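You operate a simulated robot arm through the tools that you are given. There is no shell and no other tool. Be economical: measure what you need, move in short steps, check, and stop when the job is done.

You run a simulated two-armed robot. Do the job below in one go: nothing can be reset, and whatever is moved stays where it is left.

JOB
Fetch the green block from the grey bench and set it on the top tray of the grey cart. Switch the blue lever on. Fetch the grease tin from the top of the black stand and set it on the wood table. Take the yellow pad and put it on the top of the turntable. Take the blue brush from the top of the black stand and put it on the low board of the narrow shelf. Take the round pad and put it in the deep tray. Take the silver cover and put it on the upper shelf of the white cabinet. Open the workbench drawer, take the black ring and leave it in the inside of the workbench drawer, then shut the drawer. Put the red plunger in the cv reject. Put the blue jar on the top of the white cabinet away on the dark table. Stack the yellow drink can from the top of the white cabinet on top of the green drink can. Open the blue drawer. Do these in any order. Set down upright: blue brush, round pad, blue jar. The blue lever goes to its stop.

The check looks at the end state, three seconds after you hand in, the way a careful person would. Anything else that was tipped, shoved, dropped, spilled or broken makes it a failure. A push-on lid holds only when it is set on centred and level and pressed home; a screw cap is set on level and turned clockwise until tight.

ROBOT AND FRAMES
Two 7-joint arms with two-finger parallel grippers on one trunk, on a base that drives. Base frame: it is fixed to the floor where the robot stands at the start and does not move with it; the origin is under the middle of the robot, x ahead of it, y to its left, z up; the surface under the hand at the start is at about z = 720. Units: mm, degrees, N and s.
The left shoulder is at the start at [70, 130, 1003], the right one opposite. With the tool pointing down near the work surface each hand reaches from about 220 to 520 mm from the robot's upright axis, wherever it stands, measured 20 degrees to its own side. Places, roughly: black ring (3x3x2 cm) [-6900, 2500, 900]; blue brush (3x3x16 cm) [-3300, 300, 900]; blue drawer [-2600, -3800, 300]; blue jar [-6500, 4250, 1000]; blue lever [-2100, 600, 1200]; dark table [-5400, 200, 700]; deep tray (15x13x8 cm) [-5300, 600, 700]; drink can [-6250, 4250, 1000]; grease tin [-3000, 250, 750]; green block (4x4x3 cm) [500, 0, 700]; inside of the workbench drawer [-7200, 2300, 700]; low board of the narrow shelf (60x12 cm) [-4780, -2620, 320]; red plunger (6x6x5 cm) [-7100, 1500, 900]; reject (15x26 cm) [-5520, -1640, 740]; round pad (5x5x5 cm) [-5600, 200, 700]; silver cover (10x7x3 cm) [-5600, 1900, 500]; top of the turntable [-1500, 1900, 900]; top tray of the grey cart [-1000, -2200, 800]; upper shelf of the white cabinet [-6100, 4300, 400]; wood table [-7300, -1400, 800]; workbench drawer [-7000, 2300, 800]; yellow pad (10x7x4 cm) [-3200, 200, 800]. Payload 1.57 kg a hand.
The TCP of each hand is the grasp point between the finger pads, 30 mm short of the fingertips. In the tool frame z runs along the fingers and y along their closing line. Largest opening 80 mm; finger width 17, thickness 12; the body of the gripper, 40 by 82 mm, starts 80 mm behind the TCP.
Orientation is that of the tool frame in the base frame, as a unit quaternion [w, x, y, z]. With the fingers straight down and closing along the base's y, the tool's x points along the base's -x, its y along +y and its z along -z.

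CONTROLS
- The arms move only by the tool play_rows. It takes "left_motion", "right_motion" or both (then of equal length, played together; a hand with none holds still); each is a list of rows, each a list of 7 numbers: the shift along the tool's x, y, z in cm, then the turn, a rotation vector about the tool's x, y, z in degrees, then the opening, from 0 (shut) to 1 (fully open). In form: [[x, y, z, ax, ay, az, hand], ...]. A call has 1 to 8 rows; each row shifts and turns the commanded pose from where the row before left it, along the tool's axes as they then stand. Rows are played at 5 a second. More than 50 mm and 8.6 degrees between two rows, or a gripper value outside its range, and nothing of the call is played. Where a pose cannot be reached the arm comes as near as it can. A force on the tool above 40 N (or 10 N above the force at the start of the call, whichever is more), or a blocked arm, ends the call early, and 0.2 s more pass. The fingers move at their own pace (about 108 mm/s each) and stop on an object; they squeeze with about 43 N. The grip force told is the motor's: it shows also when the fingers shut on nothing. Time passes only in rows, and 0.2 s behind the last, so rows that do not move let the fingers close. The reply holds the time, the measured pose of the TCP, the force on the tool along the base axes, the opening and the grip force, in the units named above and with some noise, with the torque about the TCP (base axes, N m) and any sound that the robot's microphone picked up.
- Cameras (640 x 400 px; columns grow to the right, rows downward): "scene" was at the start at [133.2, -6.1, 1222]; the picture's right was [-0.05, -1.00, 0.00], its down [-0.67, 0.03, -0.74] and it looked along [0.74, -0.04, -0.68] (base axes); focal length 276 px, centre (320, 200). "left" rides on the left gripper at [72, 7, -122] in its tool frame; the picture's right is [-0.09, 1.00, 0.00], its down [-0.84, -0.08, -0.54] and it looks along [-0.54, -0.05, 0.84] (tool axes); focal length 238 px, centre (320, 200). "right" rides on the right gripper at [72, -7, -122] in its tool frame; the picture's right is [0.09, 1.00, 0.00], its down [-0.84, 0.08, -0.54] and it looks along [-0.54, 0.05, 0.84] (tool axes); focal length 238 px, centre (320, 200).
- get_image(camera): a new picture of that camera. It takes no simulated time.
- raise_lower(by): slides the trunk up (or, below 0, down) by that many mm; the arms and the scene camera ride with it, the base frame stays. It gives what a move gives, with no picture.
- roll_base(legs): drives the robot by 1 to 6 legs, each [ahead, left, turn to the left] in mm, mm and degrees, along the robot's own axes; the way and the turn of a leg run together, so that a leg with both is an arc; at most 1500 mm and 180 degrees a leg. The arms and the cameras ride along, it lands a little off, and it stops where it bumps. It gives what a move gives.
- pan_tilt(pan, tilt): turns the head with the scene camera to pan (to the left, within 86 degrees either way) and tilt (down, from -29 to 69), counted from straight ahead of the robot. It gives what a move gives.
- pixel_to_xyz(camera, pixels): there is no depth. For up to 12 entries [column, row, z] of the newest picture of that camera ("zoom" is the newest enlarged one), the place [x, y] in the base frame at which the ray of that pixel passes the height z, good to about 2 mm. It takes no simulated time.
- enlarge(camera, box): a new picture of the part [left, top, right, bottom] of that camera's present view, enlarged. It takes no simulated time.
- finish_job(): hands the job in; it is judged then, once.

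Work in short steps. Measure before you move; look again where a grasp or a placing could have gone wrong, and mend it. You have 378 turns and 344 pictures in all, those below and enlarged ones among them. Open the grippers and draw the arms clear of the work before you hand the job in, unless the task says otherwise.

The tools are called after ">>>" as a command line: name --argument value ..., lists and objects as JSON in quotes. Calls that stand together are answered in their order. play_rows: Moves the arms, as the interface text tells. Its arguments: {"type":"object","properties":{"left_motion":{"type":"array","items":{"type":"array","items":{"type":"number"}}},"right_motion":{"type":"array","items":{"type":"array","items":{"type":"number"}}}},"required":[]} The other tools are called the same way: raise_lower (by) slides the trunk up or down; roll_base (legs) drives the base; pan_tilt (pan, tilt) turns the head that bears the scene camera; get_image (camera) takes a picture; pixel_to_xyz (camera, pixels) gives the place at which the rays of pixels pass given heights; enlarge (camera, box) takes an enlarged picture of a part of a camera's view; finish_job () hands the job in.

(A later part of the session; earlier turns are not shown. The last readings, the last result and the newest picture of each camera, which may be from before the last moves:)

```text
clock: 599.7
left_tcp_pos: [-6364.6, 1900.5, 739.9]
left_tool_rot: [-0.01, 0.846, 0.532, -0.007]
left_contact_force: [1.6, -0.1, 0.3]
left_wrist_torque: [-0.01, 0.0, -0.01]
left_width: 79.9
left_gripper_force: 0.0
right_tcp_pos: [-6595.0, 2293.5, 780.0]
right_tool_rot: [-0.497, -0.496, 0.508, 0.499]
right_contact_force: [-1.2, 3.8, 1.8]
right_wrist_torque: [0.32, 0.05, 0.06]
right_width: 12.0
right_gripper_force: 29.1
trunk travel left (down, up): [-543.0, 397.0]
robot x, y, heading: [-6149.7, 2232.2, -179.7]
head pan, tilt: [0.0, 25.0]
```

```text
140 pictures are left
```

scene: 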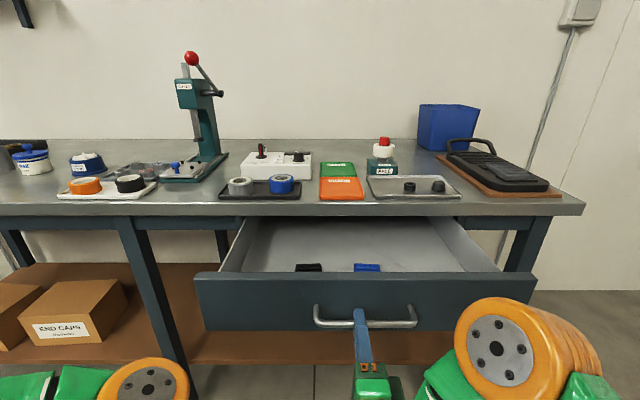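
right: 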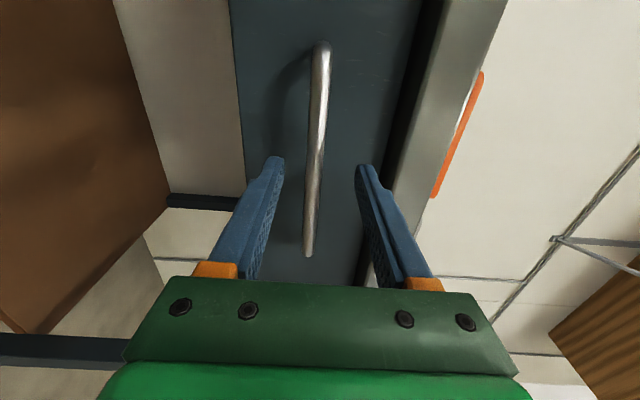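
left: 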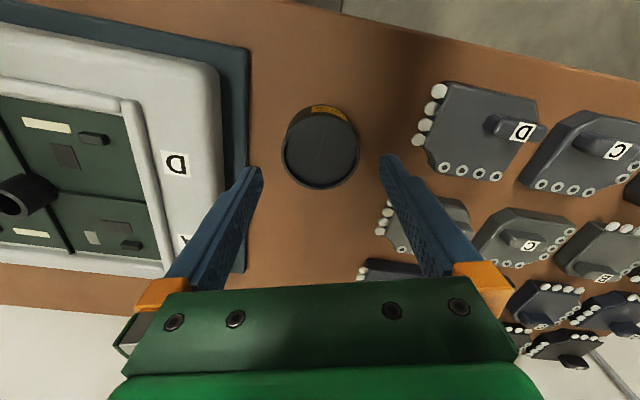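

Drawer open ~230 mm; a black and a blue item lie inside at the left/middle. I release, back off, and turn the hand back to pointing down.

>>> play_rows --right_motion '[[0, 0, 0, 0, 0, 0, 0.6], [0, 0, 0, 0, 0, 0, 0.6], [0, 0, 0, 0, 0, 0, 0.6]]'

>>> roll_base --legs '[[-150, 0, 0]]'

>>> raise_lower --by 250

>>> play_rows --right_motion '[[0, 0, 0, 0, 0, -8.2, 1], [0, 0, 0, 0, 0, -8.2, 1], [0, 0, 0, 0, 0, -8.2, 1], [0, 0, 0, 0, 0, -8.2, 1], [0, 0, 0, 0, 0, -8.2, 1], [0, 0, 0, 0, 0, -8.2, 1], [0, 0, 0, 0, 0, -8.2, 1], [0, 0, 0, 0, 0, -8.2, 1]]'

>>> play_rows --right_motion '[[0, 0, 0, 0, 0, -8.2, 1], [0, 0, 0, 0, 0, -8.2, 1], [0, 0, 0, 0, 0, -8, 1], [0, 0, 0, 0, 8.2, 0, 1], [0, 0, 0, 0, 8.2, 0, 1], [0, 0, 0, 0, 8.2, 0, 1], [0, 0, 0, 0, 8.2, 0, 1], [0, 0, 0, 0, 8.2, 0, 1]]'

>>> play_rows --right_motion '[[0, 0, 0, 0, 8.2, 0, 1], [0, 0, 0, 0, 8.2, 0, 1], [0, 0, 0, 0, 8.2, 0, 1], [0, 0, 0, 0, 8.2, 0, 1], [0, 0, 0, 0, 8.2, 0, 1], [0, 0, 0, 0, 8, 0, 1]]'

>>> get_image --camera "scene"

```text
clock: 600.5
left_tcp_pos: [-6364.6, 1900.2, 741.1]
left_tool_rot: [-0.01, 0.846, 0.533, -0.006]
left_contact_force: [-0.2, -0.1, -0.3]
left_wrist_torque: [0.02, -0.01, -0.03]
left_width: 80.0
left_gripper_force: 0.0
right_tcp_pos: [-6595.4, 2293.9, 779.1]
right_tool_rot: [-0.496, -0.497, 0.508, 0.498]
right_contact_force: [0.1, -0.5, -0.5]
right_wrist_torque: [0.0, -0.02, -0.02]
right_width: 48.1
right_gripper_force: 0.1
trunk travel left (down, up): [-543.0, 397.0]
robot x, y, heading: [-6148.7, 2236.5, -179.7]
head pan, tilt: [0.0, 25.0]
```

```text
clock: 601.9
left_tcp_pos: [-6211.4, 1900.2, 739.9]
left_tool_rot: [-0.01, 0.845, 0.535, -0.006]
left_contact_force: [-0.1, 0.0, -0.1]
left_wrist_torque: [0.01, 0.02, -0.01]
left_width: 80.0
left_gripper_force: 0.2
right_tcp_pos: [-6441.1, 2293.0, 779.0]
right_tool_rot: [-0.497, -0.497, 0.508, 0.498]
right_contact_force: [-0.1, 0.1, -0.1]
right_wrist_torque: [-0.01, -0.03, 0.04]
right_width: 48.0
right_gripper_force: 0.1
trunk travel left (down, up): [-543.0, 397.0]
robot x, y, heading: [-5993.7, 2233.7, -179.6]
head pan, tilt: [0.0, 25.0]
```

```text
clock: 604.4
left_tcp_pos: [-6210.3, 1899.6, 992.0]
left_tool_rot: [-0.01, 0.845, 0.534, -0.007]
left_contact_force: [-0.6, 0.3, 0.9]
left_wrist_torque: [-0.02, 0.01, 0.02]
left_width: 79.9
left_gripper_force: 0.1
right_tcp_pos: [-6443.1, 2292.6, 1030.0]
right_tool_rot: [-0.497, -0.498, 0.507, 0.498]
right_contact_force: [-0.3, -0.6, -0.7]
right_wrist_torque: [0.03, 0.0, 0.0]
right_width: 48.1
right_gripper_force: 0.0
trunk travel left (down, up): [-793.0, 147.0]
robot x, y, heading: [-5987.9, 2233.3, -179.6]
head pan, tilt: [0.0, 25.0]
```

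```text
clock: 606.2
left_tcp_pos: [-6210.2, 1899.9, 990.6]
left_tool_rot: [-0.01, 0.845, 0.535, -0.007]
left_contact_force: [0.4, -0.3, -0.3]
left_wrist_torque: [-0.01, 0.0, -0.03]
left_width: 79.9
left_gripper_force: 0.0
right_tcp_pos: [-6442.9, 2293.7, 1030.7]
right_tool_rot: [0.148, 0.693, -0.157, -0.688]
right_contact_force: [0.3, 0.4, 0.1]
right_wrist_torque: [0.03, 0.04, -0.01]
right_width: 79.9
right_gripper_force: 0.0
trunk travel left (down, up): [-793.0, 147.0]
robot x, y, heading: [-5994.7, 2233.2, -179.7]
head pan, tilt: [0.0, 25.0]
```

```text
clock: 608.0
left_tcp_pos: [-6209.1, 1900.5, 990.7]
left_tool_rot: [-0.01, 0.846, 0.533, -0.007]
left_contact_force: [-0.3, -0.3, -0.4]
left_wrist_torque: [-0.02, -0.04, -0.02]
left_width: 80.1
left_gripper_force: 0.0
right_tcp_pos: [-6441.5, 2292.9, 1029.4]
right_tool_rot: [0.003, 0.912, -0.008, -0.41]
right_contact_force: [-0.7, 0.2, -0.4]
right_wrist_torque: [-0.02, 0.0, 0.0]
right_width: 80.0
right_gripper_force: 0.0
trunk travel left (down, up): [-793.0, 147.0]
robot x, y, heading: [-5993.6, 2233.7, -179.6]
head pan, tilt: [0.0, 25.0]
```

```text
clock: 609.4
left_tcp_pos: [-6210.7, 1898.6, 990.4]
left_tool_rot: [-0.011, 0.845, 0.534, -0.006]
left_contact_force: [-0.4, 0.4, -0.3]
left_wrist_torque: [-0.01, 0.02, 0.04]
left_width: 79.9
left_gripper_force: 0.1
right_tcp_pos: [-6442.0, 2291.8, 1030.1]
right_tool_rot: [0.005, 1.0, -0.005, 0.007]
right_contact_force: [-0.1, 0.3, 0.2]
right_wrist_torque: [-0.01, 0.02, 0.0]
right_width: 80.2
right_gripper_force: 0.0
trunk travel left (down, up): [-793.0, 147.0]
robot x, y, heading: [-5993.8, 2235.6, -179.6]
head pan, tilt: [0.0, 25.0]
```

```text
139 pictures are left
```

scene: 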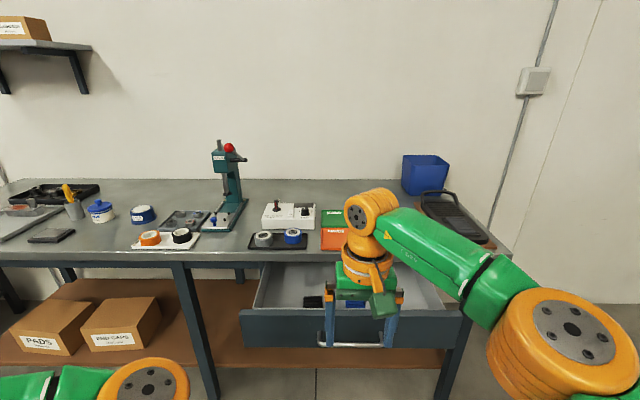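

Hand restored. The open drawer keeps the robot ~260 mm away, so I'll reach the ring with a tilted tool. I drive closer first, keeping clear of the drawer.

>>> roll_base --legs '[[345, -95, -0.4]]'

>>> play_rows --right_motion '[[-2, 0, 0, 0, -8, 0, 1], [-2, 0, 0, 0, -8, 0, 1], [-2, 0, 0, 0, -8, 0, 1], [-2, 0, 0, 0, -8, 0, 1]]'

>>> get_image --camera "right"

>>> get_image --camera "scene"

```text
clock: 611.7
left_tcp_pos: [-6547.2, 1992.2, 990.6]
left_tool_rot: [-0.012, 0.845, 0.535, -0.007]
left_contact_force: [0.2, -0.2, -0.4]
left_wrist_torque: [-0.03, 0.01, 0.03]
left_width: 79.9
left_gripper_force: 0.0
right_tcp_pos: [-6778.7, 2386.4, 1030.3]
right_tool_rot: [0.004, 1.0, -0.006, 0.004]
right_contact_force: [0.2, 0.3, 0.2]
right_wrist_torque: [0.02, 0.01, -0.02]
right_width: 80.3
right_gripper_force: 0.1
trunk travel left (down, up): [-793.0, 147.0]
robot x, y, heading: [-6328.6, 2326.7, -179.8]
head pan, tilt: [0.0, 25.0]
```

```text
clock: 612.7
left_tcp_pos: [-6547.9, 1993.7, 991.1]
left_tool_rot: [-0.011, 0.844, 0.536, -0.007]
left_contact_force: [0.2, -0.4, -1.1]
left_wrist_torque: [0.01, -0.02, -0.03]
left_width: 80.1
left_gripper_force: 0.1
right_tcp_pos: [-6857.6, 2387.0, 1046.2]
right_tool_rot: [0.003, 0.962, -0.008, -0.272]
right_contact_force: [0.0, 0.9, 0.4]
right_wrist_torque: [0.01, -0.01, -0.01]
right_width: 80.1
right_gripper_force: 0.1
trunk travel left (down, up): [-793.0, 147.0]
robot x, y, heading: [-6331.7, 2323.9, -179.6]
head pan, tilt: [0.0, 25.0]
```

```text
138 pictures are left
```

right: 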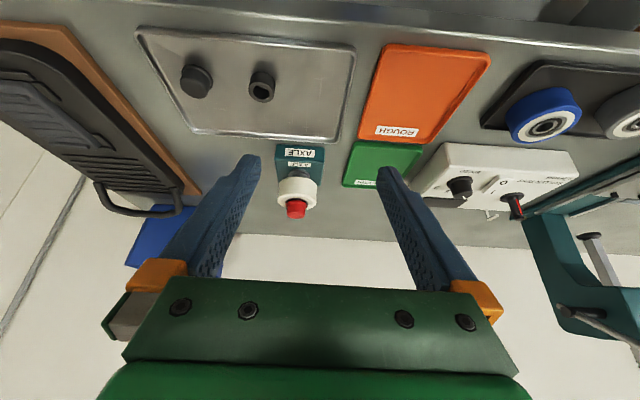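

```text
137 pictures are left
```

scene: 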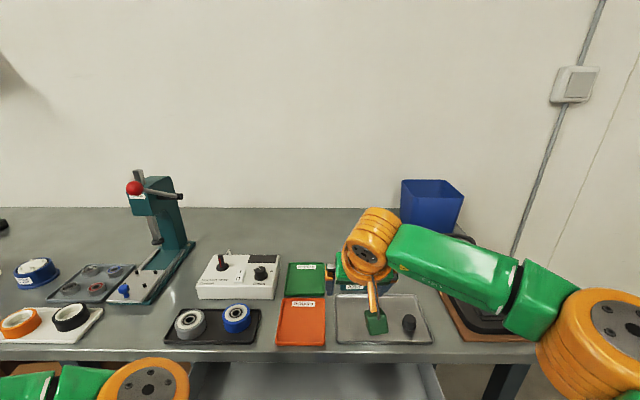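

>>> pixel_to_xyz --camera "right" --pixels '[[262, 86, 893], [262, 78, 884], [262, 94, 903], [198, 82, 893], [296, 206, 950], [296, 206, 930], [300, 150, 885]]'

```text
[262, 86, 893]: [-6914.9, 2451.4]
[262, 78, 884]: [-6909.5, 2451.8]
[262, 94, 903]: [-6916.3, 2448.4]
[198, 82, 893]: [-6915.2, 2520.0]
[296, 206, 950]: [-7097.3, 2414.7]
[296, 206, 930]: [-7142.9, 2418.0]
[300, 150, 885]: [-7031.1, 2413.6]
```

Ring centre (-6914,2450). I approach along the tilted tool, stopping 4 cm short to check.

>>> play_rows --right_motion '[[0.8, -1.58, 2.5, 0, 0, 0, 0.7], [0.8, -1.58, 2.5, 0, 0, 0, 0.7], [0.8, -1.58, 2.5, 0, 0, 0, 0.7], [0.8, -1.58, 2.5, 0, 0, 0, 0.7], [0, 0, 0, 0, 0, 0, 0.7]]'

>>> get_image --camera "right"

```text
clock: 613.9
left_tcp_pos: [-6548.5, 1992.8, 991.5]
left_tool_rot: [-0.01, 0.845, 0.535, -0.007]
left_contact_force: [-0.4, 0.0, -0.7]
left_wrist_torque: [0.01, 0.0, 0.01]
left_width: 79.7
left_gripper_force: 0.0
right_tcp_pos: [-6881.0, 2447.9, 939.8]
right_tool_rot: [0.003, 0.963, -0.006, -0.271]
right_contact_force: [0.2, 0.0, 0.0]
right_wrist_torque: [-0.01, 0.01, -0.02]
right_width: 55.9
right_gripper_force: 0.0
trunk travel left (down, up): [-793.0, 147.0]
robot x, y, heading: [-6328.2, 2326.5, -179.9]
head pan, tilt: [0.0, 25.0]
```

```text
136 pictures are left
```

right: 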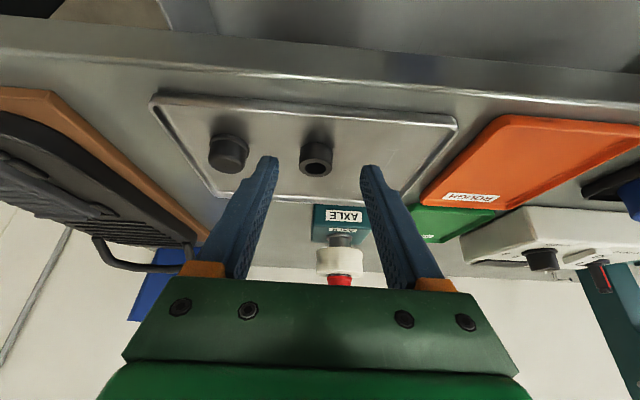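

Ring is between the fingers. I advance the last 37 mm along the tool and close.

>>> play_rows --right_motion '[[-0.12, -0.07, 1.25, 0, 0, 0, 0.7], [-0.12, -0.07, 1.25, 0, 0, 0, 0.7], [-0.1, 0, 1.1, 0, 0, 0, 0.7], [0, 0, 0, 0, 0, 0, 0], [0, 0, 0, 0, 0, 0, 0], [0, 0, 0, 0, 0, 0, 0]]'

>>> get_image --camera "right"

```text
clock: 615.3
left_tcp_pos: [-6543.9, 1994.4, 992.5]
left_tool_rot: [-0.01, 0.845, 0.535, -0.008]
left_contact_force: [0.0, 1.0, -0.5]
left_wrist_torque: [-0.03, -0.01, 0.01]
left_width: 79.9
left_gripper_force: 0.1
right_tcp_pos: [-6901.1, 2450.2, 915.3]
right_tool_rot: [0.005, 0.962, -0.006, -0.273]
right_contact_force: [0.4, 3.9, 13.4]
right_wrist_torque: [0.28, 0.09, -0.15]
right_width: 22.7
right_gripper_force: 35.1
trunk travel left (down, up): [-793.0, 147.0]
robot x, y, heading: [-6333.7, 2326.8, -179.3]
head pan, tilt: [0.0, 25.0]
```

```text
135 pictures are left
```

right: 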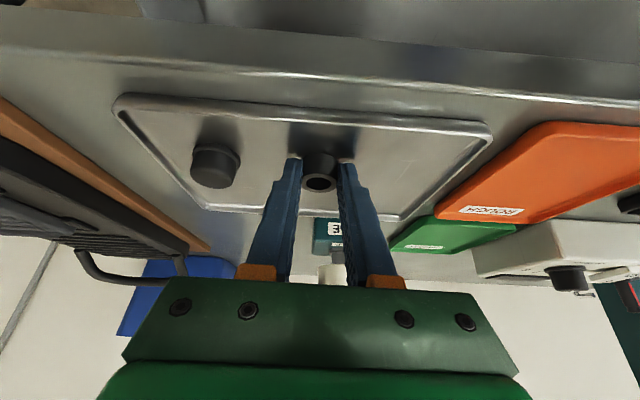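

Width reads 22.7 (maybe a chord grip). I lift 2 cm gently and check.

>>> play_rows --right_motion '[[-0.5, 0, -0.85, 0, 0, 0, 0], [-0.5, 0, -0.85, 0, 0, 0, 0], [0, 0, 0, 0, 0, 0, 0]]'

>>> enlarge --camera "right" --box '[240, 110, 400, 230]'

```text
clock: 616.1
left_tcp_pos: [-6550.3, 1994.1, 990.7]
left_tool_rot: [-0.011, 0.845, 0.535, -0.006]
left_contact_force: [0.3, 0.3, -0.4]
left_wrist_torque: [-0.01, -0.02, 0.0]
left_width: 80.3
left_gripper_force: 0.0
right_tcp_pos: [-6904.2, 2450.1, 932.1]
right_tool_rot: [0.004, 0.963, -0.006, -0.271]
right_contact_force: [-0.2, -0.3, -0.1]
right_wrist_torque: [0.01, 0.02, 0.0]
right_width: 22.7
right_gripper_force: 34.5
trunk travel left (down, up): [-793.0, 147.0]
robot x, y, heading: [-6331.3, 2325.3, -179.7]
head pan, tilt: [0.0, 25.0]
```

```text
3.33 times, centred on (320, 170) of right
```

zoom: 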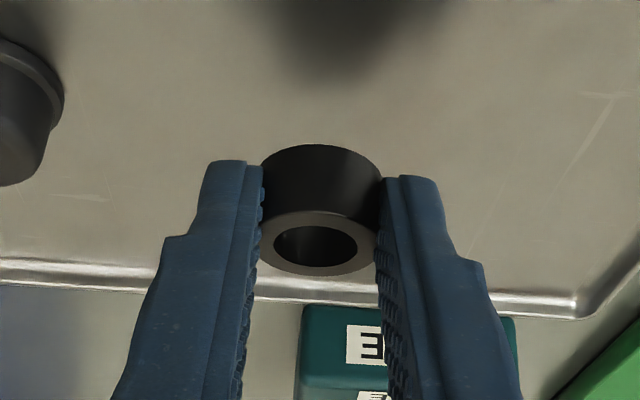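

Ring is held well. I lift more and look down into the drawer.

>>> play_rows --right_motion '[[0.2, 0, -4, 0, 0, 0, 0], [0.2, 0, -4, 0, 0, 0, 0], [4.0, 0, -2, 0, 0, 0, 0], [4.0, 0, -1, 0, 0, 0, 0]]'

>>> pan_tilt --pan 0 --tilt 60

>>> get_image --camera "scene"

>>> get_image --camera "right"

```text
clock: 617.1
left_tcp_pos: [-6548.2, 1994.1, 991.4]
left_tool_rot: [-0.011, 0.845, 0.535, -0.007]
left_contact_force: [-0.1, 0.1, 0.7]
left_wrist_torque: [-0.02, 0.01, 0.03]
left_width: 80.0
left_gripper_force: 0.1
right_tcp_pos: [-6773.3, 2450.7, 983.7]
right_tool_rot: [0.003, 0.963, -0.008, -0.271]
right_contact_force: [-0.2, -0.4, -0.5]
right_wrist_torque: [0.0, 0.0, -0.04]
right_width: 22.6
right_gripper_force: 35.3
trunk travel left (down, up): [-793.0, 147.0]
robot x, y, heading: [-6330.0, 2326.0, -179.8]
head pan, tilt: [0.0, 25.0]
```

```text
clock: 618.1
left_tcp_pos: [-6547.9, 1991.5, 991.2]
left_tool_rot: [-0.011, 0.845, 0.535, -0.007]
left_contact_force: [-0.7, -0.9, 0.3]
left_wrist_torque: [0.02, 0.0, 0.0]
left_width: 80.2
left_gripper_force: 0.0
right_tcp_pos: [-6775.0, 2449.0, 982.6]
right_tool_rot: [0.004, 0.963, -0.006, -0.271]
right_contact_force: [-0.6, 0.5, -0.1]
right_wrist_torque: [-0.03, 0.0, -0.01]
right_width: 23.0
right_gripper_force: 35.5
trunk travel left (down, up): [-793.0, 147.0]
robot x, y, heading: [-6327.8, 2326.2, -179.8]
head pan, tilt: [0.0, 60.0]
```

```text
133 pictures are left
```

scene: 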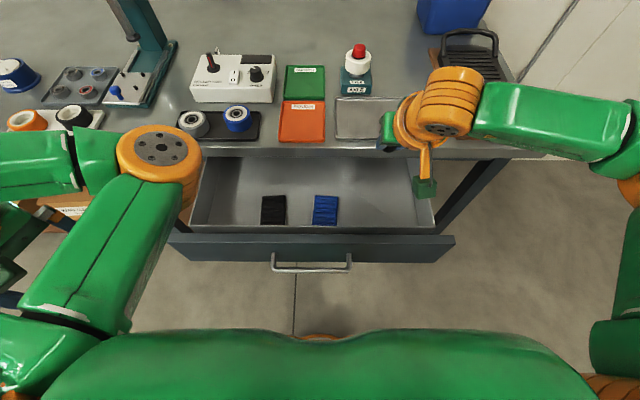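

```text
132 pictures are left
```

right: 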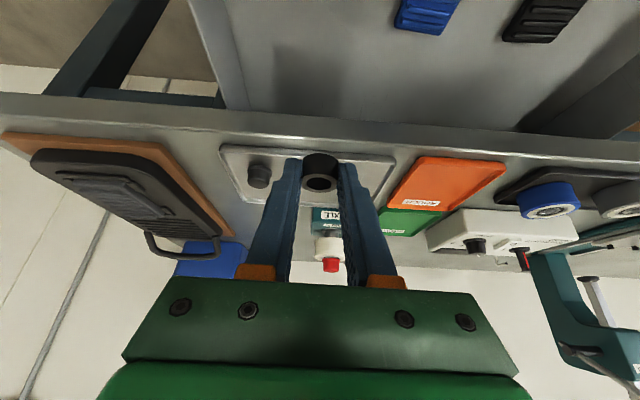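

The drawer's right part (≈(385,200)) is free. I measure.

>>> pixel_to_xyz --camera "scene" --pixels '[[385, 200, 750], [385, 200, 730], [325, 210, 750], [432, 225, 800], [190, 225, 800], [310, 238, 825], [310, 230, 750], [430, 160, 800]]'

```text
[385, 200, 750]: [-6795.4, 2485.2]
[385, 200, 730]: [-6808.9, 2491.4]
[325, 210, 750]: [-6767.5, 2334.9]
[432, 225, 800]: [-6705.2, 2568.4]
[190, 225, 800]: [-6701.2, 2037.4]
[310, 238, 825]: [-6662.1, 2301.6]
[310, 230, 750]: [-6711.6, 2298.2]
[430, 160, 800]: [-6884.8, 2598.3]
```

The free spot is almost right below the hand. I descend vertically (keeping the tilt) to TCP ≈815.

>>> play_rows --right_motion '[[2.7, 0, 3.25, 0, 0, 0, 0], [2.7, 0, 3.25, 0, 0, 0, 0], [2.7, 0, 3.25, 0, 0, 0, 0], [2.7, 0, 3.25, 0, 0, 0, 0], [0, 0, 0, 0, 0, 0, 0]]'

>>> get_image --camera "right"

>>> get_image --camera "scene"

```text
clock: 619.3
left_tcp_pos: [-6547.8, 1993.7, 990.3]
left_tool_rot: [-0.01, 0.845, 0.534, -0.006]
left_contact_force: [0.1, -0.1, 0.1]
left_wrist_torque: [0.01, -0.04, 0.02]
left_width: 80.1
left_gripper_force: 0.0
right_tcp_pos: [-6750.3, 2449.2, 818.3]
right_tool_rot: [0.004, 0.962, -0.006, -0.272]
right_contact_force: [-0.9, 0.5, 0.1]
right_wrist_torque: [-0.01, 0.0, -0.04]
right_width: 23.1
right_gripper_force: 35.7
trunk travel left (down, up): [-793.0, 147.0]
robot x, y, heading: [-6336.1, 2324.3, -179.5]
head pan, tilt: [0.0, 60.0]
```

```text
131 pictures are left
```

right: 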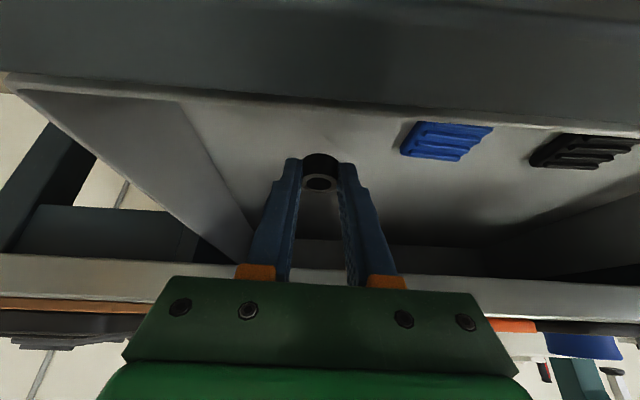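

```text
130 pictures are left
```

scene: 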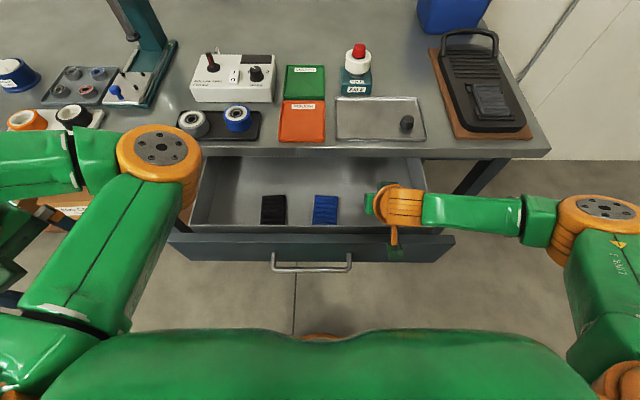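

Good. I lower in 4 mm steps until contact.

>>> play_rows --right_motion '[[0.42, 0, 0.68, 0, 0, 0, 0], [0.42, 0, 0.68, 0, 0, 0, 0], [0.21, 0, 0.34, 0, 0, 0, 0], [0.21, 0, 0.34, 0, 0, 0, 0], [0.21, 0, 0.34, 0, 0, 0, 0], [0.21, 0, 0.34, 0, 0, 0, 0], [0.21, 0, 0.34, 0, 0, 0, 0], [0.21, 0, 0.34, 0, 0, 0, 0]]'

```text
clock: 621.1
left_tcp_pos: [-6548.1, 1992.8, 990.0]
left_tool_rot: [-0.011, 0.845, 0.535, -0.006]
left_contact_force: [-0.1, 0.7, -0.1]
left_wrist_torque: [0.03, 0.0, 0.03]
left_width: 79.8
left_gripper_force: 0.0
right_tcp_pos: [-6750.1, 2448.3, 777.4]
right_tool_rot: [0.002, 0.962, -0.007, -0.271]
right_contact_force: [0.1, 0.3, 0.2]
right_wrist_torque: [0.01, 0.0, 0.03]
right_width: 22.9
right_gripper_force: 35.5
trunk travel left (down, up): [-793.0, 147.0]
robot x, y, heading: [-6332.7, 2327.9, -179.6]
head pan, tilt: [0.0, 60.0]
```

>>> play_rows --right_motion '[[0.21, 0, 0.34, 0, 0, 0, 0], [0.21, 0, 0.34, 0, 0, 0, 0], [0.21, 0, 0.34, 0, 0, 0, 0], [0.21, 0, 0.34, 0, 0, 0, 0], [0.21, 0, 0.34, 0, 0, 0, 0], [0.21, 0, 0.34, 0, 0, 0, 0], [0.21, 0, 0.34, 0, 0, 0, 0], [0.21, 0, 0.34, 0, 0, 0, 0]]'

>>> get_image --camera "right"

```text
clock: 622.5
left_tcp_pos: [-6543.6, 1993.5, 991.4]
left_tool_rot: [-0.013, 0.845, 0.535, -0.008]
left_contact_force: [-0.7, 0.2, -0.4]
left_wrist_torque: [0.03, -0.03, -0.03]
left_width: 79.9
left_gripper_force: 0.0
right_tcp_pos: [-6752.8, 2447.4, 760.2]
right_tool_rot: [0.002, 0.959, -0.006, -0.282]
right_contact_force: [-0.3, 2.6, 31.5]
right_wrist_torque: [0.5, 0.26, -0.07]
right_width: 22.9
right_gripper_force: 35.5
trunk travel left (down, up): [-793.0, 147.0]
robot x, y, heading: [-6327.5, 2328.4, -179.4]
head pan, tilt: [0.0, 60.0]
stopped in row 7 (right hand): the force on the tool passed its limit at 44 N (the readings are from after the stop); the commanded pose is now the measured one
```

```text
129 pictures are left
```

right: 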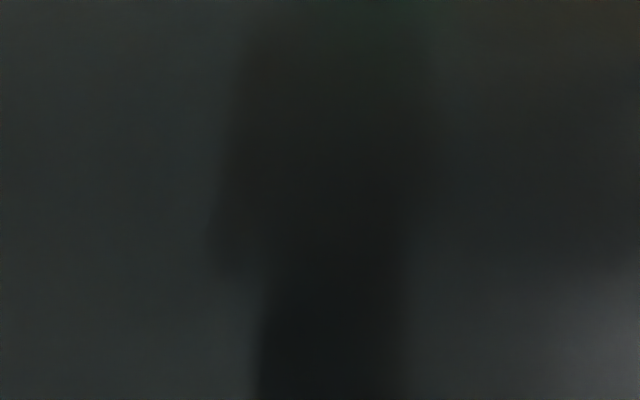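

The camera mount touches the drawer's front wall. I raise 1 cm, shift 2.5 cm inward, and lower again.

>>> play_rows --right_motion '[[-0.52, 0, -0.85, 0, 0, 0, 0], [-1.07, 0, 0.65, 0, 0, 0, 0], [-1.07, 0, 0.65, 0, 0, 0, 0], [0.26, 0, 0.43, 0, 0, 0, 0], [0.21, 0, 0.34, 0, 0, 0, 0], [0.21, 0, 0.34, 0, 0, 0, 0], [0.21, 0, 0.34, 0, 0, 0, 0], [0.21, 0, 0.34, 0, 0, 0, 0]]'

>>> get_image --camera "right"

```text
clock: 624.0
left_tcp_pos: [-6544.2, 1992.8, 993.0]
left_tool_rot: [-0.012, 0.845, 0.534, -0.009]
left_contact_force: [-0.5, 1.1, 0.7]
left_wrist_torque: [0.04, -0.02, 0.04]
left_width: 79.9
left_gripper_force: 0.1
right_tcp_pos: [-6779.9, 2447.6, 761.3]
right_tool_rot: [0.002, 0.958, -0.006, -0.287]
right_contact_force: [-1.5, 3.4, 35.7]
right_wrist_torque: [0.58, 0.32, -0.04]
right_width: 23.2
right_gripper_force: 35.7
trunk travel left (down, up): [-793.0, 147.0]
robot x, y, heading: [-6333.4, 2328.6, -179.8]
head pan, tilt: [0.0, 60.0]
stopped in row 7 (right hand): the force on the tool passed its limit at 47 N (the readings are from after the stop); the commanded pose is now the measured one
```

```text
128 pictures are left
```

right: 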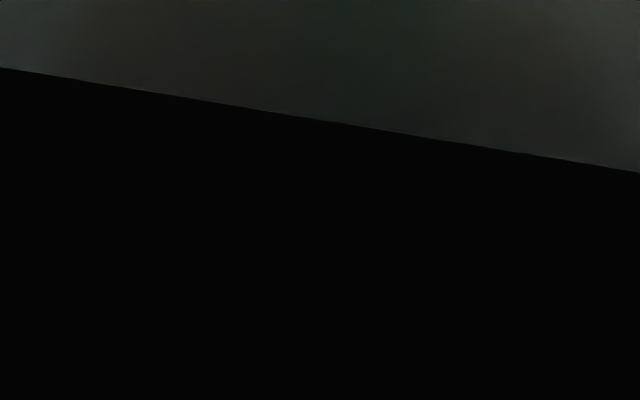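

Same contact height (761), so it is the drawer floor. I ease, open, and lift out.

>>> play_rows --right_motion '[[-0.05, 0, -0.1, 0, 0, 0, 0], [0, 0, 0, 0, 0, 0, 0.5], [0, 0, 0, 0, 0, 0, 0.5], [-1.0, 0, -1.7, 0, 0, 0, 0.5], [-2.0, 0, -3.4, 0, 0, 0, 0.5], [-2.0, 0, -3.4, 0, 0, 0, 0.5], [-2.0, 0, -3.4, 0, 0, 0, 0.5], [-2.0, 0, -3.4, 0, 0, 0, 0.5]]'

>>> get_image --camera "right"

>>> get_image --camera "scene"

```text
clock: 625.8
left_tcp_pos: [-6548.1, 1992.8, 989.5]
left_tool_rot: [-0.01, 0.845, 0.534, -0.007]
left_contact_force: [0.2, -0.5, -0.4]
left_wrist_torque: [-0.01, -0.03, 0.0]
left_width: 79.8
left_gripper_force: 0.0
right_tcp_pos: [-6773.3, 2450.2, 935.0]
right_tool_rot: [0.0, 0.96, -0.007, -0.281]
right_contact_force: [-0.9, -0.1, 0.3]
right_wrist_torque: [0.0, 0.01, 0.0]
right_width: 40.1
right_gripper_force: 0.1
trunk travel left (down, up): [-793.0, 147.0]
robot x, y, heading: [-6328.3, 2327.6, -179.4]
head pan, tilt: [0.0, 60.0]
```

```text
127 pictures are left
```

right: 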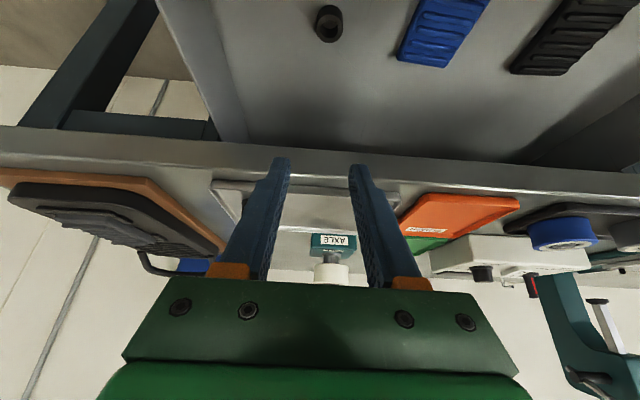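

```text
126 pictures are left
```

scene: 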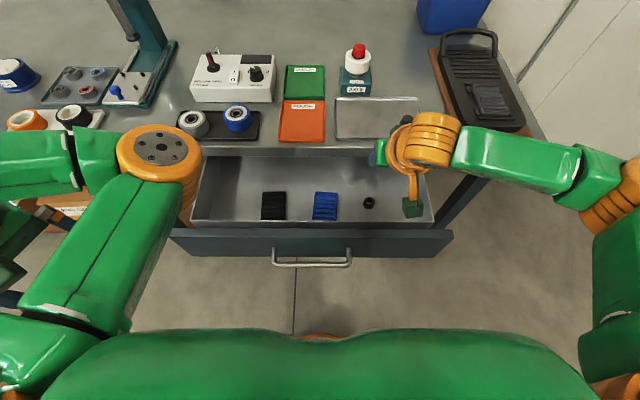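

The ring lies in the drawer. Now I shut it: I back off, point the hand down with closed fingers in front of the handle's middle.

>>> roll_base --legs '[[-350, 143, 0]]'

>>> play_rows --right_motion '[[0, 0, 0, 0, 8.2, 0, 0], [0, 0, 0, 0, 8.2, 0, 0], [0, 0, 0, 0, 8.2, 0, 0], [0, 0, 0, 0, 8.0, 0, 0], [3, 0, 3.6, 0, 0, 0, 0], [3, 0, 3.6, 0, 0, 0, 0], [3, 0, 3.6, 0, 0, 0, 0], [0, 0, 3.6, 0, 0, 0, 0]]'

>>> pan_tilt --pan 0 --tilt 35

>>> get_image --camera "scene"

```text
clock: 628.2
left_tcp_pos: [-6197.6, 1853.6, 991.0]
left_tool_rot: [-0.009, 0.846, 0.533, -0.006]
left_contact_force: [0.2, 0.6, -0.3]
left_wrist_torque: [0.03, 0.0, -0.02]
left_width: 79.7
left_gripper_force: 0.1
right_tcp_pos: [-6422.3, 2310.8, 933.5]
right_tool_rot: [0.002, 0.96, -0.007, -0.28]
right_contact_force: [-0.2, -1.3, -0.3]
right_wrist_torque: [0.0, 0.0, 0.0]
right_width: 40.0
right_gripper_force: 0.0
trunk travel left (down, up): [-793.0, 147.0]
robot x, y, heading: [-5977.3, 2183.0, -180.0]
head pan, tilt: [0.0, 60.0]
```

```text
clock: 630.0
left_tcp_pos: [-6197.9, 1853.3, 990.9]
left_tool_rot: [-0.01, 0.845, 0.534, -0.007]
left_contact_force: [-0.5, 0.1, -0.3]
left_wrist_torque: [0.0, -0.01, -0.01]
left_width: 80.2
left_gripper_force: 0.2
right_tcp_pos: [-6333.0, 2309.6, 790.6]
right_tool_rot: [0.003, 1.0, -0.007, 0.0]
right_contact_force: [0.1, 0.0, 1.3]
right_wrist_torque: [-0.04, -0.02, 0.02]
right_width: 0.0
right_gripper_force: 20.4
trunk travel left (down, up): [-793.0, 147.0]
robot x, y, heading: [-5978.8, 2186.0, -180.2]
head pan, tilt: [0.0, 60.0]
```

```text
clock: 630.9
left_tcp_pos: [-6196.9, 1854.8, 990.5]
left_tool_rot: [-0.01, 0.846, 0.533, -0.008]
left_contact_force: [0.0, 0.2, -0.4]
left_wrist_torque: [-0.03, 0.01, -0.01]
left_width: 79.8
left_gripper_force: 0.0
right_tcp_pos: [-6332.9, 2308.6, 792.9]
right_tool_rot: [0.004, 1.0, -0.008, 0.0]
right_contact_force: [-0.3, 0.8, -0.9]
right_wrist_torque: [0.03, 0.02, -0.02]
right_width: 0.1
right_gripper_force: 21.1
trunk travel left (down, up): [-793.0, 147.0]
robot x, y, heading: [-5978.6, 2184.1, -179.8]
head pan, tilt: [0.0, 35.0]
```

```text
125 pictures are left
```

scene: 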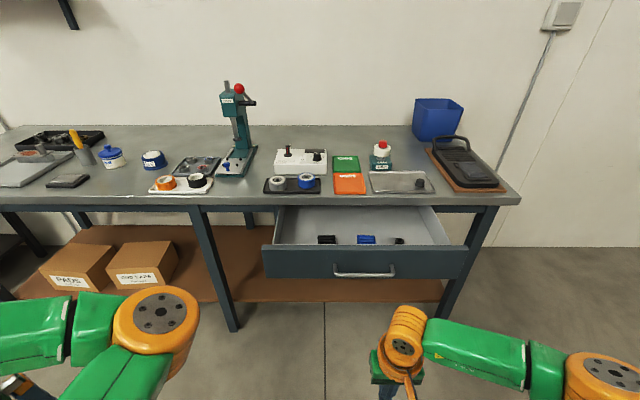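

I drive forward: 235 mm to the handle, then push in steps.

>>> roll_base --legs '[[240, 0, 0]]'

>>> roll_base --legs '[[150, 0, 0]]'

>>> roll_base --legs '[[85, 0, 0]]'

>>> get_image --camera "scene"

```text
clock: 632.7
left_tcp_pos: [-6436.2, 1851.1, 991.4]
left_tool_rot: [-0.011, 0.845, 0.534, -0.007]
left_contact_force: [1.0, 0.5, 0.7]
left_wrist_torque: [0.0, 0.04, -0.02]
left_width: 79.9
left_gripper_force: 0.0
right_tcp_pos: [-6573.1, 2307.1, 793.1]
right_tool_rot: [0.004, 1.0, -0.006, 0.001]
right_contact_force: [0.5, 0.1, -0.1]
right_wrist_torque: [0.01, -0.02, 0.01]
right_width: 0.1
right_gripper_force: 21.2
trunk travel left (down, up): [-793.0, 147.0]
robot x, y, heading: [-6214.8, 2183.2, -179.7]
head pan, tilt: [0.0, 35.0]
```

```text
clock: 634.1
left_tcp_pos: [-6584.7, 1850.7, 991.6]
left_tool_rot: [-0.011, 0.845, 0.534, -0.007]
left_contact_force: [0.2, 0.2, 0.9]
left_wrist_torque: [0.02, -0.01, -0.02]
left_width: 80.0
left_gripper_force: 0.0
right_tcp_pos: [-6721.4, 2306.5, 791.5]
right_tool_rot: [0.003, 1.0, -0.006, 0.0]
right_contact_force: [-0.2, -0.1, -0.5]
right_wrist_torque: [0.03, 0.01, 0.02]
right_width: 0.1
right_gripper_force: 21.5
trunk travel left (down, up): [-793.0, 147.0]
robot x, y, heading: [-6370.0, 2182.7, -179.7]
head pan, tilt: [0.0, 35.0]
```

```text
clock: 635.3
left_tcp_pos: [-6671.1, 1850.9, 990.0]
left_tool_rot: [-0.01, 0.845, 0.535, -0.005]
left_contact_force: [-0.5, -0.2, 0.6]
left_wrist_torque: [0.02, -0.01, -0.02]
left_width: 80.1
left_gripper_force: 0.0
right_tcp_pos: [-6804.2, 2304.3, 792.2]
right_tool_rot: [0.004, 1.0, -0.004, 0.007]
right_contact_force: [0.4, 0.0, 0.6]
right_wrist_torque: [-0.04, -0.03, -0.01]
right_width: 0.0
right_gripper_force: 21.2
trunk travel left (down, up): [-793.0, 147.0]
robot x, y, heading: [-6454.5, 2182.7, -179.8]
head pan, tilt: [0.0, 35.0]
stopped in leg 1: the force on the tool passed its limit at 78 N (the readings are from after the stop); the commanded pose is now the measured one
```

```text
124 pictures are left
```

scene: 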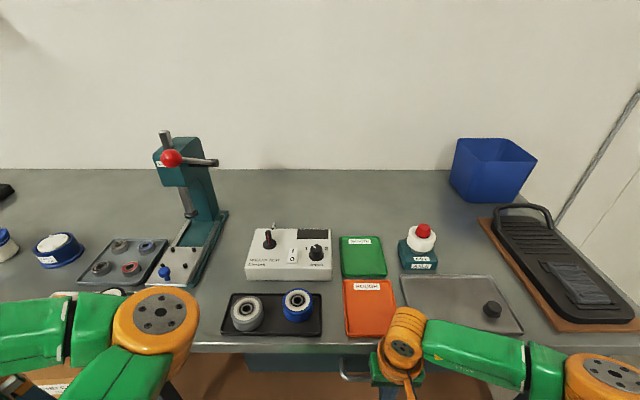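

Stopped at 78 N near closed. I back off and check the drawer.

>>> roll_base --legs '[[-250, 0, 0]]'

>>> enlarge --camera "scene" --box '[200, 180, 460, 340]'

>>> pixel_to_xyz --camera "scene" --pixels '[[320, 250, 880]]'

```text
clock: 637.1
left_tcp_pos: [-6421.5, 1850.9, 990.9]
left_tool_rot: [-0.01, 0.845, 0.534, -0.005]
left_contact_force: [-0.8, 0.6, 0.4]
left_wrist_torque: [0.02, -0.03, 0.01]
left_width: 80.1
left_gripper_force: 0.0
right_tcp_pos: [-6554.6, 2305.9, 791.6]
right_tool_rot: [0.004, 1.0, -0.003, 0.006]
right_contact_force: [-0.2, 0.1, 0.9]
right_wrist_torque: [0.02, -0.01, -0.01]
right_width: 0.0
right_gripper_force: 21.7
trunk travel left (down, up): [-793.0, 147.0]
robot x, y, heading: [-6201.3, 2184.0, -179.8]
head pan, tilt: [0.0, 35.0]
```

```text
2.46 times, centred on (330, 260) of scene
```

zoom: 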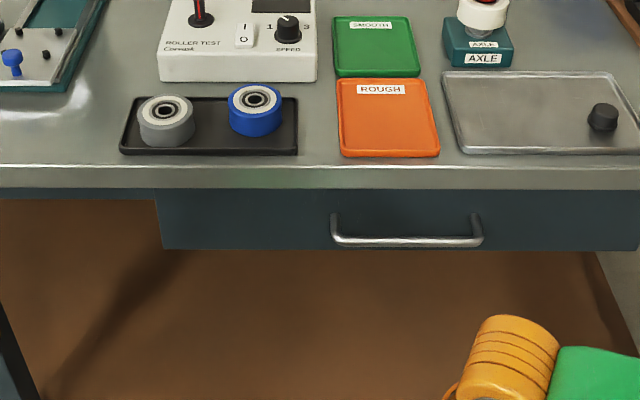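

```text
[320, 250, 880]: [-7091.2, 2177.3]
```

>>> pixel_to_xyz --camera "scene" --pixels '[[365, 277, 782], [365, 277, 790], [300, 256, 840]]'

>>> get_image --camera "scene"

```text
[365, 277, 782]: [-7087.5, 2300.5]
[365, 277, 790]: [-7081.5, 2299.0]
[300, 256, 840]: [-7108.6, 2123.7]
```

```text
122 pictures are left
```

scene: 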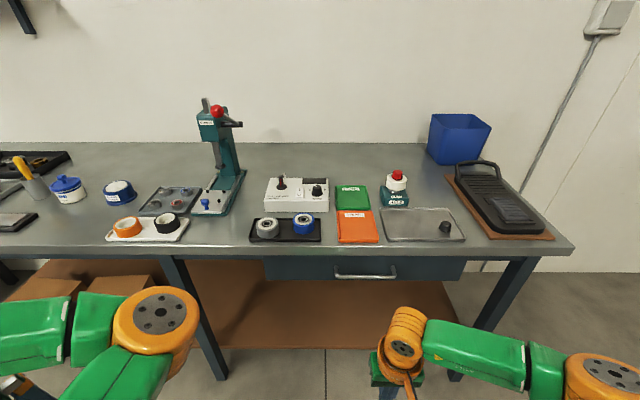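

>>> pixel_to_xyz --camera "scene" --pixels '[[365, 277, 782], [365, 277, 790], [300, 251, 880], [300, 257, 850]]'

```text
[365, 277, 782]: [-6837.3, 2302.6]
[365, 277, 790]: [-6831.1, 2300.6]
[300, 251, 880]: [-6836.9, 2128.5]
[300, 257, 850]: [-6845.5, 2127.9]
```

Drawer is shut. Next the silver cover on the stool: I raise the hand and turn to face +x.

>>> play_rows --right_motion '[[1, 0, -4.5, 0, 0, 0, 1], [1, 0, -4.5, 0, 0, 0, 1], [1, 0, -4.5, 0, 0, 0, 1], [0, 0, -4.5, 0, 0, 0, 1]]'

>>> roll_base --legs '[[0, 0, 180]]'

>>> pan_tilt --pan -10 --tilt 38

>>> get_image --camera "scene"

```text
clock: 638.1
left_tcp_pos: [-6420.7, 1851.0, 991.2]
left_tool_rot: [-0.01, 0.846, 0.533, -0.007]
left_contact_force: [0.2, 0.3, 0.4]
left_wrist_torque: [-0.03, -0.01, -0.03]
left_width: 80.0
left_gripper_force: 0.1
right_tcp_pos: [-6524.1, 2306.2, 972.5]
right_tool_rot: [0.002, 1.0, -0.003, 0.006]
right_contact_force: [1.0, 0.3, 0.9]
right_wrist_torque: [-0.03, -0.01, 0.01]
right_width: 79.6
right_gripper_force: 0.1
trunk travel left (down, up): [-793.0, 147.0]
robot x, y, heading: [-6203.8, 2184.7, -180.0]
head pan, tilt: [0.0, 35.0]
```

```text
clock: 645.8
left_tcp_pos: [-5985.5, 2518.4, 990.3]
left_tool_rot: [0.006, -0.536, 0.844, -0.011]
left_contact_force: [-0.5, 0.0, 0.3]
left_wrist_torque: [-0.02, 0.0, 0.0]
left_width: 80.0
left_gripper_force: 0.0
right_tcp_pos: [-5878.8, 2065.5, 972.1]
right_tool_rot: [-0.006, 0.001, 1.0, 0.004]
right_contact_force: [-1.1, 0.6, 0.5]
right_wrist_torque: [0.0, 0.02, -0.01]
right_width: 80.1
right_gripper_force: 0.0
trunk travel left (down, up): [-793.0, 147.0]
robot x, y, heading: [-6205.5, 2183.3, 0.6]
head pan, tilt: [0.0, 35.0]
```

```text
clock: 646.6
left_tcp_pos: [-5986.9, 2517.7, 990.5]
left_tool_rot: [0.007, -0.536, 0.844, -0.011]
left_contact_force: [-1.0, 0.6, 0.1]
left_wrist_torque: [-0.01, 0.03, 0.02]
left_width: 79.9
left_gripper_force: 0.0
right_tcp_pos: [-5878.4, 2064.8, 971.7]
right_tool_rot: [-0.005, 0.001, 1.0, 0.005]
right_contact_force: [0.5, -1.1, 0.5]
right_wrist_torque: [0.0, -0.01, 0.0]
right_width: 80.1
right_gripper_force: 0.0
trunk travel left (down, up): [-793.0, 147.0]
robot x, y, heading: [-6205.0, 2183.0, 0.5]
head pan, tilt: [-10.0, 38.0]
```

```text
121 pictures are left
```

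scene: 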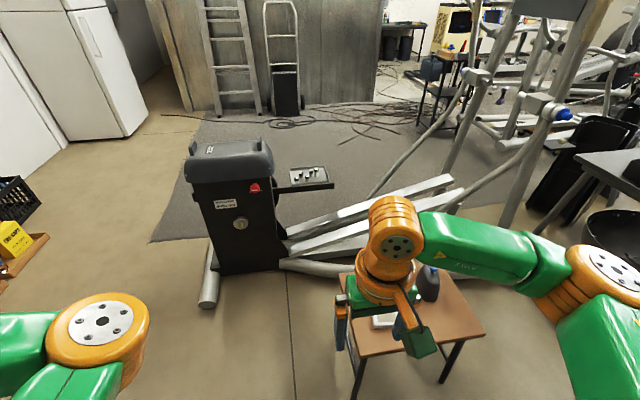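

>>> get_image --camera "right"

>>> enlarge --camera "right" --box '[240, 60, 400, 180]'

```text
120 pictures are left
```

right: 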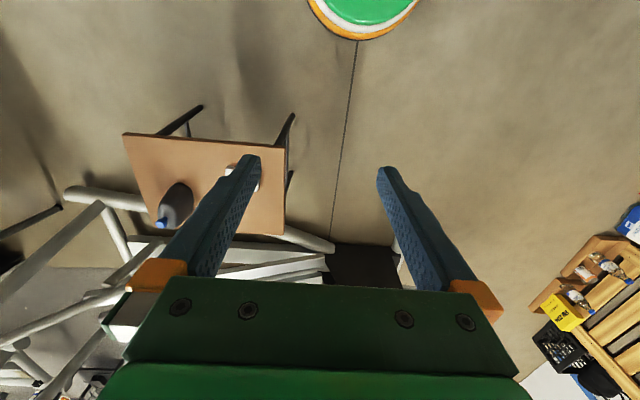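

```text
3.33 times, centred on (320, 120) of right
```

zoom: 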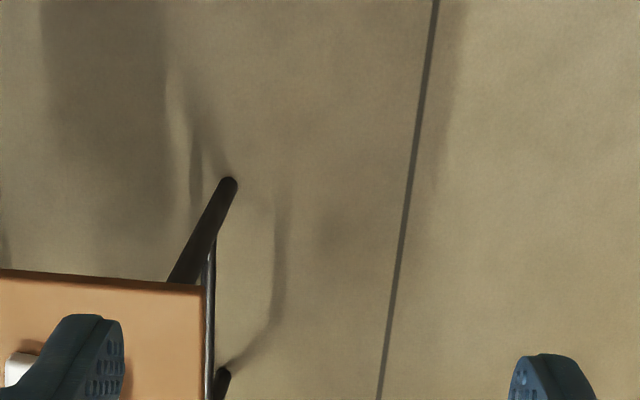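

>>> pixel_to_xyz --camera "right" --pixels '[[233, 170, 515], [123, 135, 490], [284, 137, 490], [287, 235, 490], [180, 200, 520]]'

>>> roll_base --legs '[[-100, -130, 0]]'

>>> raise_lower --by -230

>>> get_image --camera "right"

>>> get_image --camera "scene"

```text
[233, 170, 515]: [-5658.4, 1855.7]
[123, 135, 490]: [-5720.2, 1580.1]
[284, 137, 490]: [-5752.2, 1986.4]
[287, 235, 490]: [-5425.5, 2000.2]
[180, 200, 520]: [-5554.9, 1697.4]
```

```text
clock: 648.0
left_tcp_pos: [-6084.2, 2391.9, 988.8]
left_tool_rot: [0.006, -0.537, 0.844, -0.012]
left_contact_force: [0.1, 0.3, 0.3]
left_wrist_torque: [-0.02, 0.04, 0.02]
left_width: 80.2
left_gripper_force: 0.1
right_tcp_pos: [-5975.6, 1935.6, 970.0]
right_tool_rot: [-0.006, 0.0, 1.0, 0.002]
right_contact_force: [-0.4, 1.0, 0.1]
right_wrist_torque: [-0.02, 0.01, 0.0]
right_width: 80.1
right_gripper_force: 0.1
trunk travel left (down, up): [-793.0, 147.0]
robot x, y, heading: [-6302.1, 2053.0, 0.8]
head pan, tilt: [-10.0, 38.0]
```

```text
clock: 650.4
left_tcp_pos: [-6084.5, 2387.7, 761.7]
left_tool_rot: [0.006, -0.537, 0.843, -0.01]
left_contact_force: [-0.2, 0.4, 0.1]
left_wrist_torque: [0.0, 0.03, 0.03]
left_width: 80.0
left_gripper_force: 0.0
right_tcp_pos: [-5977.7, 1933.4, 742.2]
right_tool_rot: [-0.006, -0.001, 1.0, 0.003]
right_contact_force: [0.5, 0.0, 0.6]
right_wrist_torque: [-0.01, -0.01, 0.02]
right_width: 80.1
right_gripper_force: 0.0
trunk travel left (down, up): [-563.0, 377.0]
robot x, y, heading: [-6303.5, 2051.8, 0.7]
head pan, tilt: [-10.0, 38.0]
```

```text
118 pictures are left
```

right: 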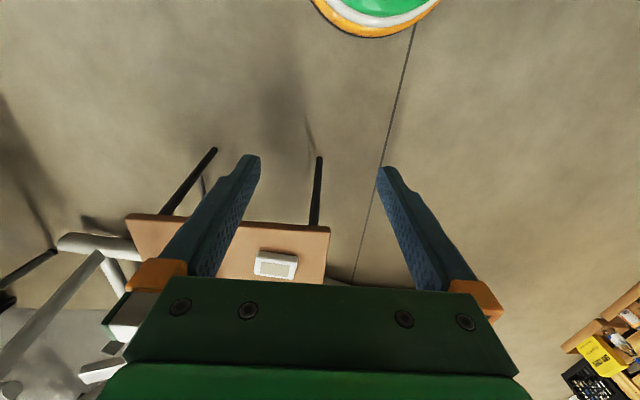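

```text
117 pictures are left
```

scene: 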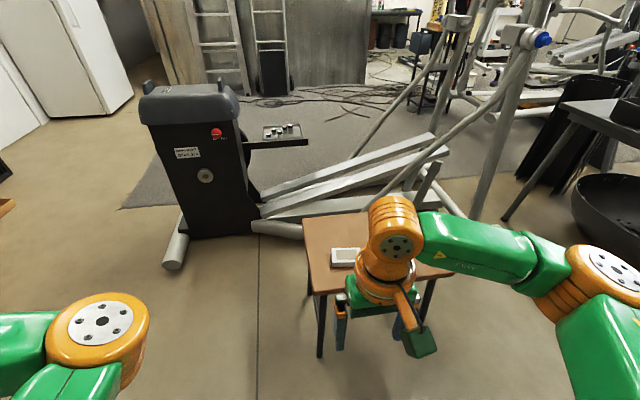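

>>> enlarge --camera "scene" --box '[300, 220, 420, 300]'

>>> pixel_to_xyz --camera "right" --pixels '[[258, 252, 520], [297, 255, 520], [254, 276, 520], [294, 279, 520], [276, 265, 520], [276, 265, 500], [320, 228, 490]]'

>>> pixel_to_xyz --camera "scene" --pixels '[[345, 257, 520], [345, 257, 500], [331, 249, 520], [361, 249, 520], [331, 267, 520], [361, 265, 520], [325, 293, 490]]'

```text
5.00 times, centred on (360, 260) of scene
```

zoom: 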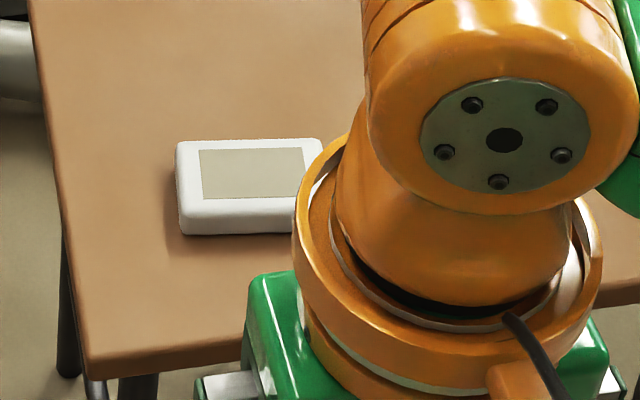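

```text
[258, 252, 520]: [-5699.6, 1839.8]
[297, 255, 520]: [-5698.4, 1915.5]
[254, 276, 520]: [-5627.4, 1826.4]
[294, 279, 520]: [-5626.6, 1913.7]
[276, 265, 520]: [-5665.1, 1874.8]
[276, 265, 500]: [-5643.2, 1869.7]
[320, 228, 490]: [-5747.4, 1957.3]
```

```text
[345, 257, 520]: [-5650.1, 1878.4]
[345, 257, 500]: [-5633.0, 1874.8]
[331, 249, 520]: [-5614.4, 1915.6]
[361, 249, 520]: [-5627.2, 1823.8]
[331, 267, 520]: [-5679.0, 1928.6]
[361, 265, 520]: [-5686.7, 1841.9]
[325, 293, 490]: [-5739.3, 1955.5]
```

Cover: centre ≈(-5657,1872), 100 along y, 70 along x, so I'll grip it across x with a forward-tilted tool from the south (the same posture fits the cabinet shelf). I drive to the stool's south side, heading 90°.

>>> roll_base --legs '[[0, -760, 0], [0, 0, 89.3], [0, -585, 0]]'

>>> pan_tilt --pan 0 --tilt 42

>>> get_image --camera "scene"

```text
clock: 661.2
left_tcp_pos: [-6045.4, 1526.2, 760.0]
left_tool_rot: [-0.011, 0.976, -0.218, 0.003]
left_contact_force: [-0.4, -0.7, 0.7]
left_wrist_torque: [0.03, -0.02, -0.01]
left_width: 79.9
left_gripper_force: 0.1
right_tcp_pos: [-5591.1, 1634.0, 740.6]
right_tool_rot: [-0.006, -0.706, 0.708, -0.002]
right_contact_force: [1.0, 0.6, -0.1]
right_wrist_torque: [0.01, 0.0, 0.04]
right_width: 80.2
right_gripper_force: 0.1
trunk travel left (down, up): [-563.0, 377.0]
robot x, y, heading: [-5708.1, 1308.9, 90.4]
head pan, tilt: [-10.0, 38.0]
```

```text
clock: 661.9
left_tcp_pos: [-6043.8, 1527.2, 760.8]
left_tool_rot: [-0.011, 0.976, -0.219, 0.002]
left_contact_force: [-0.1, -0.5, -0.2]
left_wrist_torque: [0.02, 0.01, 0.0]
left_width: 80.0
left_gripper_force: 0.0
right_tcp_pos: [-5591.1, 1633.6, 741.7]
right_tool_rot: [-0.007, -0.707, 0.708, -0.001]
right_contact_force: [0.7, 0.9, 0.7]
right_wrist_torque: [0.01, -0.03, 0.0]
right_width: 80.0
right_gripper_force: 0.0
trunk travel left (down, up): [-563.0, 377.0]
robot x, y, heading: [-5712.9, 1310.9, 90.7]
head pan, tilt: [0.0, 42.0]
```

```text
115 pictures are left
```

scene: 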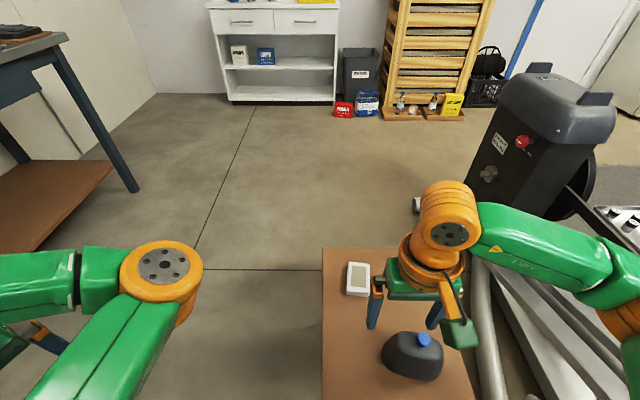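

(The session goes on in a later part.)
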